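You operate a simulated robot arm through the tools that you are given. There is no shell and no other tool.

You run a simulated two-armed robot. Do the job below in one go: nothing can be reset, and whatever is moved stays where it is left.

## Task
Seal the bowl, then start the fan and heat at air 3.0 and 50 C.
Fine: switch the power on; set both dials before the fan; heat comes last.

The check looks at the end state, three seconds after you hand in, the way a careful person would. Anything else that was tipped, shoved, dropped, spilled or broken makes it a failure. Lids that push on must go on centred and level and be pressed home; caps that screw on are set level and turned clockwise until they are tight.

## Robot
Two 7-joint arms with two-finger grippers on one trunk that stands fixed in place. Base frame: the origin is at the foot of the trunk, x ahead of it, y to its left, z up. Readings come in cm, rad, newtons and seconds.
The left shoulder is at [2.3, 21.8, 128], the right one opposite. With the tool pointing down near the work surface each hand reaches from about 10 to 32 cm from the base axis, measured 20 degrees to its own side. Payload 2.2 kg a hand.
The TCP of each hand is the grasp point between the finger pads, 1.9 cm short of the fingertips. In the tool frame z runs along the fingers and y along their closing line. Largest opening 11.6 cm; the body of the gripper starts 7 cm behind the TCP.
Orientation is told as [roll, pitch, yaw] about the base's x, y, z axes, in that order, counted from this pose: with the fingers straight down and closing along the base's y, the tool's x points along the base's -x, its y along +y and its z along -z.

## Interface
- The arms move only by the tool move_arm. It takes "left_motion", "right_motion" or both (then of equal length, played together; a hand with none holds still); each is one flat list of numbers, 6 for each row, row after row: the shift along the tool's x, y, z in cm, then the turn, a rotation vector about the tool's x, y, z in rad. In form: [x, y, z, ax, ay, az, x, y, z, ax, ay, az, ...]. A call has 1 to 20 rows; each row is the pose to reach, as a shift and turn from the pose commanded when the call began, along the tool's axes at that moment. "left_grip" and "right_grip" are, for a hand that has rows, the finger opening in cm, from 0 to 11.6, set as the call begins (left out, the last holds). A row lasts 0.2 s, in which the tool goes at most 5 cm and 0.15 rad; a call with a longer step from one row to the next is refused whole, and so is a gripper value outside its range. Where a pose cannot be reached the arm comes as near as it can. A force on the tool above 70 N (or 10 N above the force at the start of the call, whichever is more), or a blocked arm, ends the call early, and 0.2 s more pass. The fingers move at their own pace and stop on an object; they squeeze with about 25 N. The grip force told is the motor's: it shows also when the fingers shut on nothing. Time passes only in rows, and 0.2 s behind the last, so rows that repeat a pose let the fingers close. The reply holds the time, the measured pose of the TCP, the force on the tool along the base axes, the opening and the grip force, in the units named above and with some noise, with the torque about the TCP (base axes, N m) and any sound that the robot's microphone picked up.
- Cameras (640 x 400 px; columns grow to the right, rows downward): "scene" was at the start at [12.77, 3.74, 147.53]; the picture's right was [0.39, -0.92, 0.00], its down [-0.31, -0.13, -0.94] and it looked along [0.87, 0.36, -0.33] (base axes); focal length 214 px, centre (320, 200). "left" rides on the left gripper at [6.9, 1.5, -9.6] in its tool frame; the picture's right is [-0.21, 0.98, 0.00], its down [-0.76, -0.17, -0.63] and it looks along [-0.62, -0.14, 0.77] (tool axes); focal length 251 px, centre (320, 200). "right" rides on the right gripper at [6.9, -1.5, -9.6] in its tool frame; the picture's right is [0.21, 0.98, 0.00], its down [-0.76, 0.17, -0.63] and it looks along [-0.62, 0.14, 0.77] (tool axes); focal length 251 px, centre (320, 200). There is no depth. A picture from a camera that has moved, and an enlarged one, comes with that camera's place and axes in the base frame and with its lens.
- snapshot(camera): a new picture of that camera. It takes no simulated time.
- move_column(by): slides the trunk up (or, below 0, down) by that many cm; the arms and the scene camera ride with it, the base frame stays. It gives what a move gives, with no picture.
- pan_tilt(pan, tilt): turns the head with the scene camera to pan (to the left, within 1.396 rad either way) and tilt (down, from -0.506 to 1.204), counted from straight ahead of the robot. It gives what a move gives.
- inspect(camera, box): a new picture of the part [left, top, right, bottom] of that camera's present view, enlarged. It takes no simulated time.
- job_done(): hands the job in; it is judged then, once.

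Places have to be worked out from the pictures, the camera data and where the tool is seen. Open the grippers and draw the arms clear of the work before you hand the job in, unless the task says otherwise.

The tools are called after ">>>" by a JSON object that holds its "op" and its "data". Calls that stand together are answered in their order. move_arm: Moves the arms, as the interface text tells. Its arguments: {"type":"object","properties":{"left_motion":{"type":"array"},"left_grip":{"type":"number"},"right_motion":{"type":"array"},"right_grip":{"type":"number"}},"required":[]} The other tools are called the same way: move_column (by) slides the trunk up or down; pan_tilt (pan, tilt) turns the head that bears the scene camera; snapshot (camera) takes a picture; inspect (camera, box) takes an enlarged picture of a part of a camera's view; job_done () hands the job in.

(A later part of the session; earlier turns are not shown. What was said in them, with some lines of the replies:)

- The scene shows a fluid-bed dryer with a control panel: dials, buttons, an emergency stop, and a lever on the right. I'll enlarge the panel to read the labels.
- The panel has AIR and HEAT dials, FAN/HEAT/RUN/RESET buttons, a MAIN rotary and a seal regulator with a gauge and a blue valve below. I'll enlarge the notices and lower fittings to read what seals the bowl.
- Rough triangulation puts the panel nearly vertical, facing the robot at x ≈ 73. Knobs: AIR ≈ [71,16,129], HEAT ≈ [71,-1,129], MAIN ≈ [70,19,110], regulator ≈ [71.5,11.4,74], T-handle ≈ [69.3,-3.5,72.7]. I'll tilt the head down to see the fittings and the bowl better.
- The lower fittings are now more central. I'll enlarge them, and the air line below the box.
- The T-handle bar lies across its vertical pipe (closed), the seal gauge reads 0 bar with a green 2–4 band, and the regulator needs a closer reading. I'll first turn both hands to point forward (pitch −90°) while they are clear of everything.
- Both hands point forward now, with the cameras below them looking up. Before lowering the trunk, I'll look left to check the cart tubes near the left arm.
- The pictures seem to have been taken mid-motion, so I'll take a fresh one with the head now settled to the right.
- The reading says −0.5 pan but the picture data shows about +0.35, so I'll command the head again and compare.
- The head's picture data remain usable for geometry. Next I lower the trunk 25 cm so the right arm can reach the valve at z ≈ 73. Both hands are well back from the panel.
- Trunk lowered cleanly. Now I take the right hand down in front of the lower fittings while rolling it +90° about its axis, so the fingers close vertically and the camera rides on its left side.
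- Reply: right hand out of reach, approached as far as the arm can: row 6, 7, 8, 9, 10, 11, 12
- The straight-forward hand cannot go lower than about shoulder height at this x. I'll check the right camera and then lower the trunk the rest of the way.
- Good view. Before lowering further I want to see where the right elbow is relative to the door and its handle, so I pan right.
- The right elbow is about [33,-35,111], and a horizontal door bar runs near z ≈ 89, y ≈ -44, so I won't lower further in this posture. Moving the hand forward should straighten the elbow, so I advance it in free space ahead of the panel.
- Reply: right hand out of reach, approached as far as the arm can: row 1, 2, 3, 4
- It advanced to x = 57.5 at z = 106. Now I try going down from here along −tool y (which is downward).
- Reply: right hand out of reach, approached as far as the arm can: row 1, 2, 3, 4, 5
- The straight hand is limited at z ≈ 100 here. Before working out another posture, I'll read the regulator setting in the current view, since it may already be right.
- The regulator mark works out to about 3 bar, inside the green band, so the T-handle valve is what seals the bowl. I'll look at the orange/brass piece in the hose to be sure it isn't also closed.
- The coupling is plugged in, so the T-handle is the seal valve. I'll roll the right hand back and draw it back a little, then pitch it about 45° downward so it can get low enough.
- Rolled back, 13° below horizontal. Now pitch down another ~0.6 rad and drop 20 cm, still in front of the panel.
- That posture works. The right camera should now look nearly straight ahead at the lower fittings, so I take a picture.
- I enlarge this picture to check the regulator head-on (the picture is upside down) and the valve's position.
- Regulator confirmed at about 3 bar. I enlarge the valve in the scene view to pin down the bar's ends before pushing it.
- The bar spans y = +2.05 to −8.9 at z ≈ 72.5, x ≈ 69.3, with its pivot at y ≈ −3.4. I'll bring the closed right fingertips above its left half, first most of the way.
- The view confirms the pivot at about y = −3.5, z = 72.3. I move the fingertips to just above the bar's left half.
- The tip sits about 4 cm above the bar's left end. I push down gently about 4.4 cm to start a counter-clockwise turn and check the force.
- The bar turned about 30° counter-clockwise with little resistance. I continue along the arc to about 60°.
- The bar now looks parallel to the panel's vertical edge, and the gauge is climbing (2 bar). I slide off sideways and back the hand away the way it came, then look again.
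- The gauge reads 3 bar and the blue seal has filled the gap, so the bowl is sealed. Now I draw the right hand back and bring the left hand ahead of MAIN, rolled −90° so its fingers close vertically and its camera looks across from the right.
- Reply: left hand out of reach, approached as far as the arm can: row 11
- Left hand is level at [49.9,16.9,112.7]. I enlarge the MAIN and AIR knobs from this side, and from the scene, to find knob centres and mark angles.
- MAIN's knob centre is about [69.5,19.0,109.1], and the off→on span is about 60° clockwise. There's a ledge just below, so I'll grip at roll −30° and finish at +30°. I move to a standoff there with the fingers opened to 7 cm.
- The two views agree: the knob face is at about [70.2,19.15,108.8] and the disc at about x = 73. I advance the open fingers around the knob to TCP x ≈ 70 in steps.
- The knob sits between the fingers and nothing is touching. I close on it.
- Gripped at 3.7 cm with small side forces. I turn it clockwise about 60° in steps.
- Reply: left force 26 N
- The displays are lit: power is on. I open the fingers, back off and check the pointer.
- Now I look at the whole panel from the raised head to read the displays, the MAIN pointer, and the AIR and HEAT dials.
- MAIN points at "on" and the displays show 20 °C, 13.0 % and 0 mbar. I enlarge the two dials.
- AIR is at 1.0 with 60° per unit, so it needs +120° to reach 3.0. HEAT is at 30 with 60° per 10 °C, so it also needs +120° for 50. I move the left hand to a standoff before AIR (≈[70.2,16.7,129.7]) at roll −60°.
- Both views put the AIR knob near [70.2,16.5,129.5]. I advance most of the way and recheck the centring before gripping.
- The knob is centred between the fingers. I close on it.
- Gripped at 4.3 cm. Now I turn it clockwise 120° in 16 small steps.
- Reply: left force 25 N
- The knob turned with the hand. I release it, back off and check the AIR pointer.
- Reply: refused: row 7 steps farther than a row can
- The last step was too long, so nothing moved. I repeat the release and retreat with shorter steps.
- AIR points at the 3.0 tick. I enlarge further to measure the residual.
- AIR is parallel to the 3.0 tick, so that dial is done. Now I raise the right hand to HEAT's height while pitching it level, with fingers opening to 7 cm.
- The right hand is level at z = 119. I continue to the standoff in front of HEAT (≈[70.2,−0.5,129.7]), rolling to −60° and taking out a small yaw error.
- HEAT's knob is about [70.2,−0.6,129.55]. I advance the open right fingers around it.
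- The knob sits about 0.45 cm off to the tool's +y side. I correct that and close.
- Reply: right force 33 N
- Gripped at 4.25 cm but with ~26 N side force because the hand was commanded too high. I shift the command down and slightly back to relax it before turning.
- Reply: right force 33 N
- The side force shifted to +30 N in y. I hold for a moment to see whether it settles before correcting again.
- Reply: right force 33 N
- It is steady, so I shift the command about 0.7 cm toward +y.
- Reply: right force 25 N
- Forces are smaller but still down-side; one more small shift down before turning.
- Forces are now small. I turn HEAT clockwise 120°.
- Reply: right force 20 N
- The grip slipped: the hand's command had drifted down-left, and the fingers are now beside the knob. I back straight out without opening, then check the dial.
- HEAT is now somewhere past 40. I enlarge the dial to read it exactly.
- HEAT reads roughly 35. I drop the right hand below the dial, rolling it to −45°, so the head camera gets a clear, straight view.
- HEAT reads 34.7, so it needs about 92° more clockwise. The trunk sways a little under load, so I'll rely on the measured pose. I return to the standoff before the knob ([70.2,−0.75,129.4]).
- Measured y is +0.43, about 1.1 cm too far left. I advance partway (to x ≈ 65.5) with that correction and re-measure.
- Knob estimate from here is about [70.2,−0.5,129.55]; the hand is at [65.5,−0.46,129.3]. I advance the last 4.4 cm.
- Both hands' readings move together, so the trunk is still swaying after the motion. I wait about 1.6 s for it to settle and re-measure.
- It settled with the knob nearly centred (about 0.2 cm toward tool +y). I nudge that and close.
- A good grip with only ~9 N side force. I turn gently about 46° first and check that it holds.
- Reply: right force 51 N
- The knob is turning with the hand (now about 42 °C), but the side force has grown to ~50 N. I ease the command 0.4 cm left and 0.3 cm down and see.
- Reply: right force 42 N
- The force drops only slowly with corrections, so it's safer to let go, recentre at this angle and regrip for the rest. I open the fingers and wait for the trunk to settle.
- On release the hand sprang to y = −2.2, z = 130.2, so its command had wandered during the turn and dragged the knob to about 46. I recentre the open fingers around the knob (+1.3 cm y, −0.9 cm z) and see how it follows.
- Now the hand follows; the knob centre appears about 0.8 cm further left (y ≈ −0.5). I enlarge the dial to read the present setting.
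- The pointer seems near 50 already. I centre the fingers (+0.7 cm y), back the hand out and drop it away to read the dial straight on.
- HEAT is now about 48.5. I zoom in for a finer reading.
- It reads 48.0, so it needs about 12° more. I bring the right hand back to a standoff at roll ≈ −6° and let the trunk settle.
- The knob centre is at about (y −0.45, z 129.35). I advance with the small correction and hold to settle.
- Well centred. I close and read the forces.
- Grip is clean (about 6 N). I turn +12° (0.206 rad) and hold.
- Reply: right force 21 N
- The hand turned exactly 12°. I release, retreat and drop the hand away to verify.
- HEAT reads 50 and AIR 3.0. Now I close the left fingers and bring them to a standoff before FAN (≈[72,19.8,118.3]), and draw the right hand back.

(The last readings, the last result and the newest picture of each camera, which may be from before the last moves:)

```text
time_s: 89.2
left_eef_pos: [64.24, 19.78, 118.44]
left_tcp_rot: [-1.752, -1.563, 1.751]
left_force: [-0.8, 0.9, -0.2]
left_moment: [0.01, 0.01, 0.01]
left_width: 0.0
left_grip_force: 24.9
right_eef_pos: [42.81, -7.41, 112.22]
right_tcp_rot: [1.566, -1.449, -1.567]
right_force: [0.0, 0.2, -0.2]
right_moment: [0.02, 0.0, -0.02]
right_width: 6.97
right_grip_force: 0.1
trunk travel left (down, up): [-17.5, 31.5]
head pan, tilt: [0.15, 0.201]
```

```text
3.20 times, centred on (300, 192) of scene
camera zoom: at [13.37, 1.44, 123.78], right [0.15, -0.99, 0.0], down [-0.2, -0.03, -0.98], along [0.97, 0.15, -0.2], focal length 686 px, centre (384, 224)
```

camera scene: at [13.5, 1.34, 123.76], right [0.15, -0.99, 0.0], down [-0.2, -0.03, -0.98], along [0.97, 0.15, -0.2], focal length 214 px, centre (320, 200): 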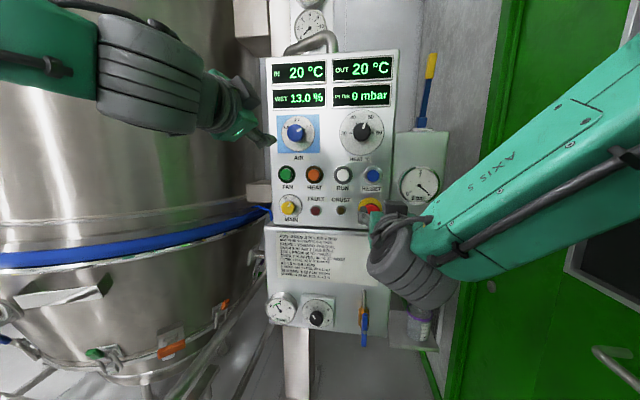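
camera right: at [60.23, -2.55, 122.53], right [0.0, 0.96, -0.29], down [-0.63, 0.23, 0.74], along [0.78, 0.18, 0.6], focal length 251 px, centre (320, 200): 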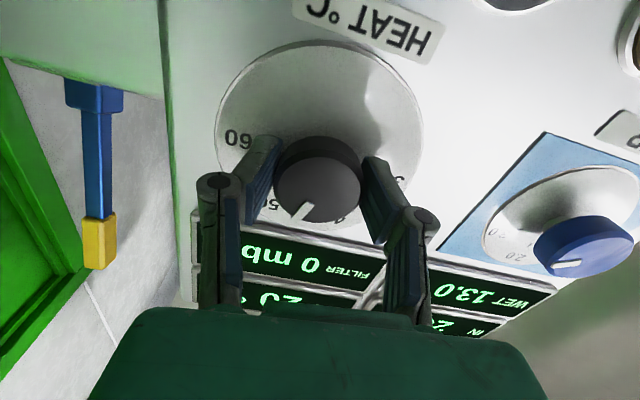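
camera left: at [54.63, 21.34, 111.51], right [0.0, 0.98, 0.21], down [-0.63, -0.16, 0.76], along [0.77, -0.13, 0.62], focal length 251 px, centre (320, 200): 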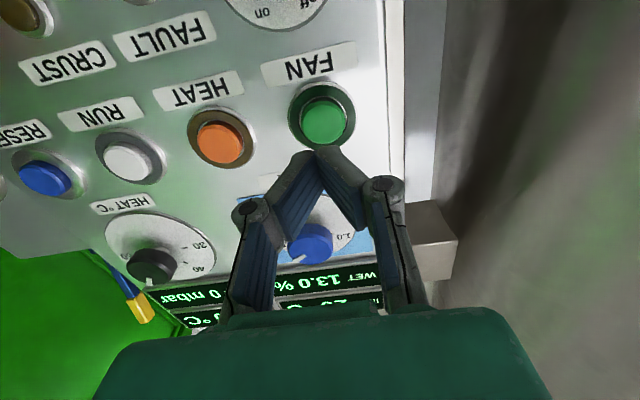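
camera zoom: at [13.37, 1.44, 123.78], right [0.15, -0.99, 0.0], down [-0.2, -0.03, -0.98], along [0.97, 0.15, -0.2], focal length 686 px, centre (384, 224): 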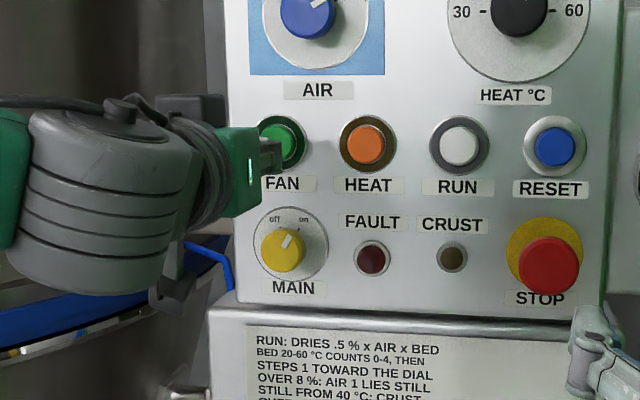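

FAN's centre is about (y 20.1, z 118.3), nearly in line with the tip. I advance to just short of it, then in small steps to press.

>>> {"op": "move_arm", "data": {"left_motion": [0, 0.2, 2, 0, 0, 0, 0, 0.25, 4, 0, 0, 0, 0, 0.25, 5, 0, 0, 0, 0, 0.25, 5.5, 0, 0, 0, 0, 0.25, 6, 0, 0, 0, 0, 0.25, 6, 0, 0, 0]}}

>>> {"op": "snapshot", "data": {"camera": "left"}}

```text
time_s: 90.6
left_eef_pos: [70.17, 19.87, 118.31]
left_tcp_rot: [-1.79, -1.565, 1.789]
left_force: [-0.7, 0.7, -0.9]
left_moment: [-0.03, 0.05, 0.05]
left_width: 0.59
left_grip_force: 28.4
right_eef_pos: [42.84, -7.32, 112.22]
right_tcp_rot: [1.567, -1.449, -1.567]
right_force: [0.3, 0.5, -0.6]
right_moment: [-0.02, 0.02, -0.02]
right_width: 6.96
right_grip_force: 0.0
trunk travel left (down, up): [-17.5, 31.5]
head pan, tilt: [0.15, 0.201]
heard: click
```

```text
taken
camera left: at [60.51, 21.52, 111.43], right [0.0, 0.98, 0.21], down [-0.63, -0.16, 0.76], along [0.77, -0.13, 0.62], focal length 251 px, centre (320, 200)
```

left: 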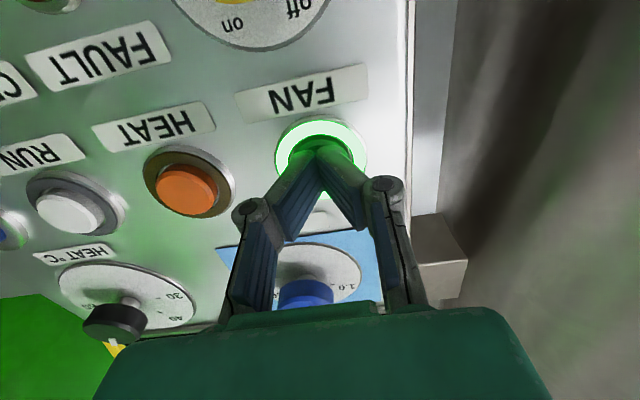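

A click was heard and the FAN ring lit green. I back off straight and check.

>>> {"op": "move_arm", "data": {"left_motion": [0, 0, -2, 0, 0, 0, 0, 0, -4.5, 0, 0, 0, 0, 0, -7, 0, 0, 0, 0, 0, -7, 0, 0, 0]}}

>>> {"op": "snapshot", "data": {"camera": "scene"}}

>>> {"op": "inspect", "data": {"camera": "scene", "box": [250, 40, 410, 240]}}

```text
time_s: 91.6
left_eef_pos: [63.06, 20.04, 118.35]
left_tcp_rot: [-1.67, -1.564, 1.67]
left_force: [0.9, -0.4, -0.5]
left_moment: [-0.01, 0.02, 0.0]
left_width: 0.0
left_grip_force: 28.5
right_eef_pos: [42.81, -7.39, 112.2]
right_tcp_rot: [1.561, -1.447, -1.563]
right_force: [0.5, 0.4, -0.1]
right_moment: [0.02, 0.03, -0.02]
right_width: 6.98
right_grip_force: 0.1
trunk travel left (down, up): [-17.5, 31.5]
head pan, tilt: [0.15, 0.201]
```

```text
taken
camera scene: at [13.4, 1.45, 123.77], right [0.15, -0.99, 0.0], down [-0.2, -0.03, -0.98], along [0.97, 0.15, -0.2], focal length 214 px, centre (320, 200)
```

scene: 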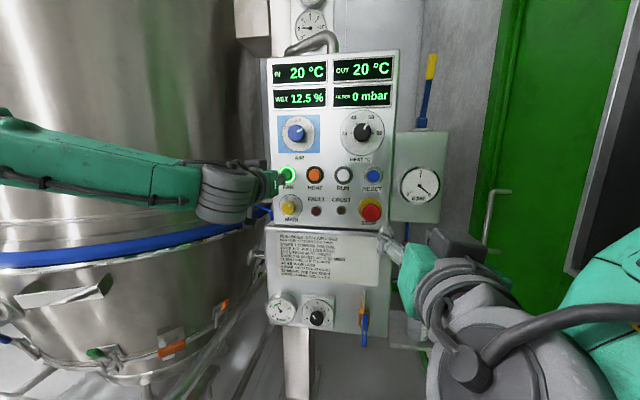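

```text
2.00 times, centred on (330, 140) of scene
camera zoom: at [13.4, 1.45, 123.77], right [0.15, -0.99, 0.0], down [-0.2, -0.03, -0.98], along [0.97, 0.15, -0.2], focal length 429 px, centre (300, 320)
```

zoom: 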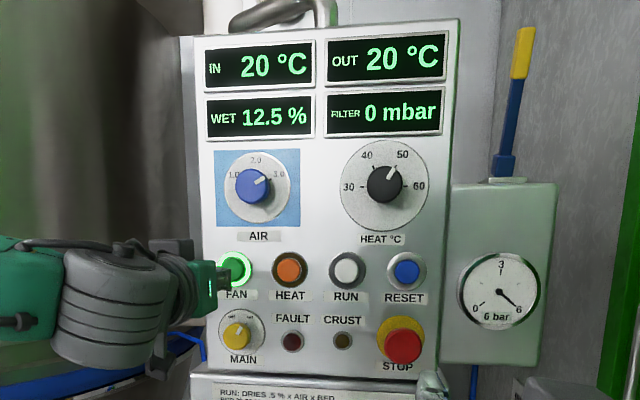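

The fan is running and both dials are intact. Now I shift the left hand 8 cm right to line up with the HEAT button (≈ y 12, z 118.3).

>>> {"op": "move_arm", "data": {"left_motion": [0, -2.7, 0, 0, 0, 0, 0, -5.4, 0, 0, 0, 0, 0, -8, 0, 0, 0, 0, 0, -8, 0, 0, 0, 0, 0, -8, 0, 0, 0, 0]}}

>>> {"op": "snapshot", "data": {"camera": "left"}}

```text
time_s: 92.8
left_eef_pos: [63.17, 12.12, 118.35]
left_tcp_rot: [-1.735, -1.562, 1.737]
left_force: [-0.1, -0.2, -0.4]
left_moment: [-0.03, 0.0, -0.03]
left_width: 0.0
left_grip_force: 28.9
right_eef_pos: [42.87, -7.27, 112.18]
right_tcp_rot: [1.565, -1.448, -1.567]
right_force: [1.0, -0.8, -0.3]
right_moment: [-0.01, -0.01, -0.03]
right_width: 6.99
right_grip_force: 0.0
trunk travel left (down, up): [-17.5, 31.5]
head pan, tilt: [0.15, 0.201]
```

```text
taken
camera left: at [53.58, 13.7, 111.42], right [0.0, 0.98, 0.21], down [-0.63, -0.16, 0.76], along [0.77, -0.13, 0.62], focal length 251 px, centre (320, 200)
```

left: 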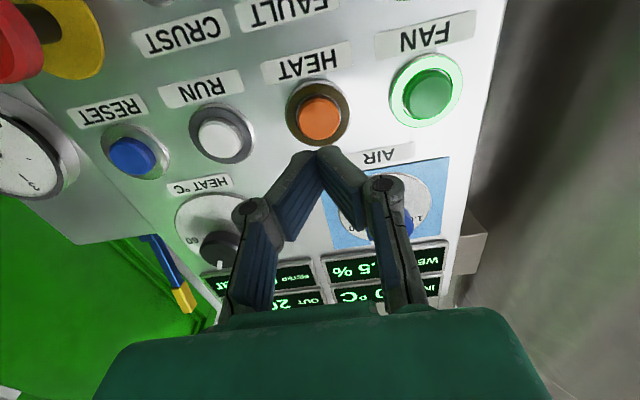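

The HEAT button is lined up just as FAN was. I press it the same way, to TCP x ≈ 70.2.

>>> {"op": "move_arm", "data": {"left_motion": [0, 0, 2.5, 0, 0, 0, 0, 0, 5, 0, 0, 0, 0, 0, 6, 0, 0, 0, 0, 0, 6.5, 0, 0, 0, 0, 0, 7, 0, 0, 0, 0, 0, 7, 0, 0, 0]}}

>>> {"op": "snapshot", "data": {"camera": "left"}}

```text
time_s: 94.2
left_eef_pos: [70.19, 11.97, 118.39]
left_tcp_rot: [-1.715, -1.564, 1.716]
left_force: [-1.1, -0.2, -2.1]
left_moment: [-0.05, 0.01, 0.04]
left_width: 0.61
left_grip_force: 28.9
right_eef_pos: [42.76, -7.35, 112.16]
right_tcp_rot: [1.569, -1.447, -1.567]
right_force: [0.2, 0.1, -0.3]
right_moment: [0.0, 0.0, 0.0]
right_width: 7.01
right_grip_force: 0.1
trunk travel left (down, up): [-17.5, 31.5]
head pan, tilt: [0.15, 0.201]
heard: click
```

```text
taken
camera left: at [60.5, 13.5, 111.53], right [0.0, 0.98, 0.21], down [-0.63, -0.16, 0.76], along [0.77, -0.13, 0.62], focal length 251 px, centre (320, 200)
```

left: 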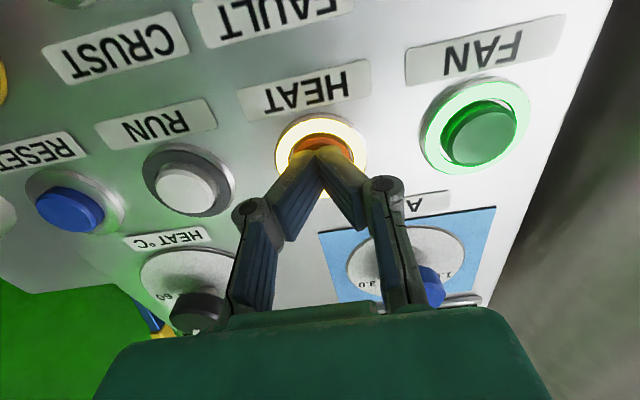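

HEAT clicked and lit. I draw both hands straight back well clear of the panel and open the grippers.

>>> {"op": "move_arm", "data": {"left_motion": [0, 0, -3, 0, 0, 0, 0, 0, -6.5, 0, 0, 0, 0, 0, -10, 0, 0, 0, 0, 1, -14, 0, 0, 0, 0, 3, -18, 0, 0, 0, 0, 5, -22, 0, 0, 0, 0, 7, -25, 0, 0, 0]}}

>>> {"op": "snapshot", "data": {"camera": "scene"}}

>>> {"op": "inspect", "data": {"camera": "scene", "box": [250, 40, 410, 240]}}

```text
time_s: 95.8
left_eef_pos: [45.06, 19.36, 118.38]
left_tcp_rot: [-1.754, -1.563, 1.753]
left_force: [0.6, 0.3, 1.0]
left_moment: [-0.01, -0.02, -0.02]
left_width: 0.01
left_grip_force: 28.3
right_eef_pos: [42.64, -7.1, 112.19]
right_tcp_rot: [1.575, -1.449, -1.576]
right_force: [0.2, 0.5, -0.4]
right_moment: [0.02, -0.01, -0.01]
right_width: 6.98
right_grip_force: 0.1
trunk travel left (down, up): [-17.5, 31.5]
head pan, tilt: [0.15, 0.201]
```

```text
taken
camera scene: at [13.15, 1.62, 123.8], right [0.15, -0.99, 0.0], down [-0.2, -0.03, -0.98], along [0.97, 0.15, -0.2], focal length 214 px, centre (320, 200)
```

scene: 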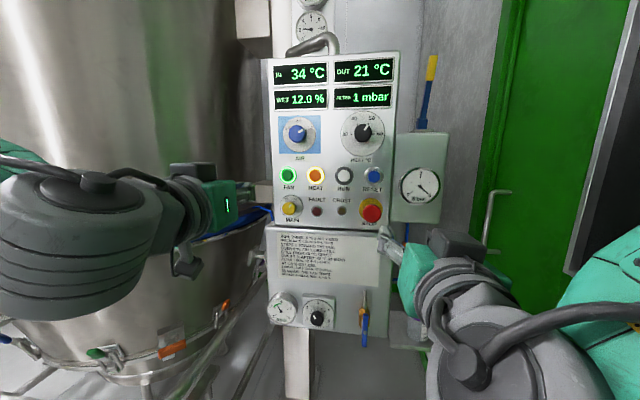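

```text
2.00 times, centred on (330, 140) of scene
camera zoom: at [13.15, 1.62, 123.8], right [0.15, -0.99, 0.0], down [-0.2, -0.03, -0.98], along [0.97, 0.15, -0.2], focal length 429 px, centre (300, 320)
```

zoom: 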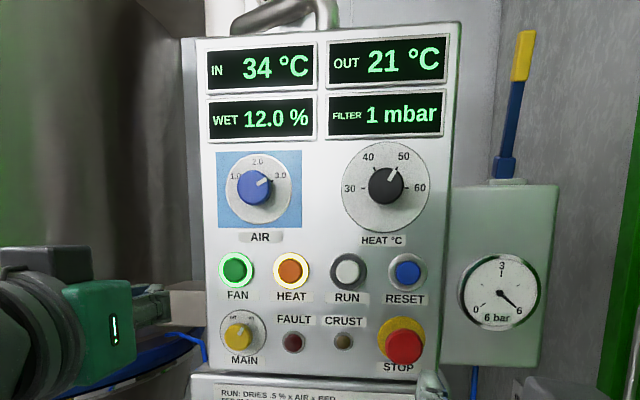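

Both buttons are lit, inlet temperature is climbing, dials are right and no fault shows. I open the grippers and draw both hands back a little more.

>>> {"op": "move_arm", "data": {"left_motion": [0, 0, -2, 0, 0, 0, 0, 0, -4, 0, 0, 0], "right_motion": [0, 0, -1, 0, 0, 0, 0, 0, -2, 0, 0, 0], "left_grip": 8, "right_grip": 8}}

>>> {"op": "inspect", "data": {"camera": "scene", "box": [250, 40, 410, 340]}}

```text
time_s: 96.4
left_eef_pos: [42.45, 18.06, 119.58]
left_tcp_rot: [-1.671, -1.564, 1.671]
left_force: [-0.3, 0.6, 0.1]
left_moment: [0.0, -0.01, -0.02]
left_width: 8.03
left_grip_force: 0.1
left hand out of reach, approached as far as the arm can: row 1, 2
right_eef_pos: [40.71, -7.32, 112.27]
right_tcp_rot: [1.57, -1.448, -1.568]
right_force: [-0.1, 0.2, -1.3]
right_moment: [0.0, 0.01, -0.03]
right_width: 8.0
right_grip_force: 0.0
trunk travel left (down, up): [-17.5, 31.5]
head pan, tilt: [0.15, 0.201]
```

```text
1.33 times, centred on (330, 190) of scene
camera zoom: at [13.21, 1.35, 123.79], right [0.15, -0.99, 0.0], down [-0.2, -0.03, -0.98], along [0.97, 0.15, -0.2], focal length 286 px, centre (307, 213)
```

zoom: 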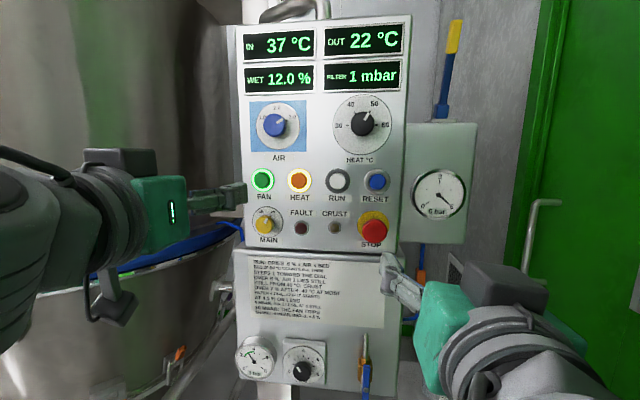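

The seal is at 3 bar, MAIN is on, AIR is at 3.0 and HEAT at 50. Both FAN and HEAT are lit, with the grippers open and clear, so I hand the job in.

>>> {"op": "job_done", "data": {}}

```text
The job is handed in.
```

The bowl is sealed, and the fan and heat are running at air 3.0 and 50 °C. The job is handed in.

- **Seal:** I opened the blue T-handle valve. The seal gauge reads 3 bar, inside its green 2–4 band, and the blue seal has filled the gap at the bowl. The regulator already stood at about 3 bar, so I left it alone.
- **Power:** MAIN is on and the displays are lit.
- **Dials:** AIR sits on the 3.0 tick and HEAT on the 50 tick. Both were set before the fan was started.
- **Fan and heat:** I pressed FAN, then HEAT last. Each clicked and lit, and no fault lamp came on. At my last look the inlet had reached 37 °C and was still rising.

The HEAT dial slipped from my grip twice, but I corrected it to 50 and checked it before starting the fan. I saw nothing tipped, dropped or moved out of place. Both grippers are open and clear of the panel.
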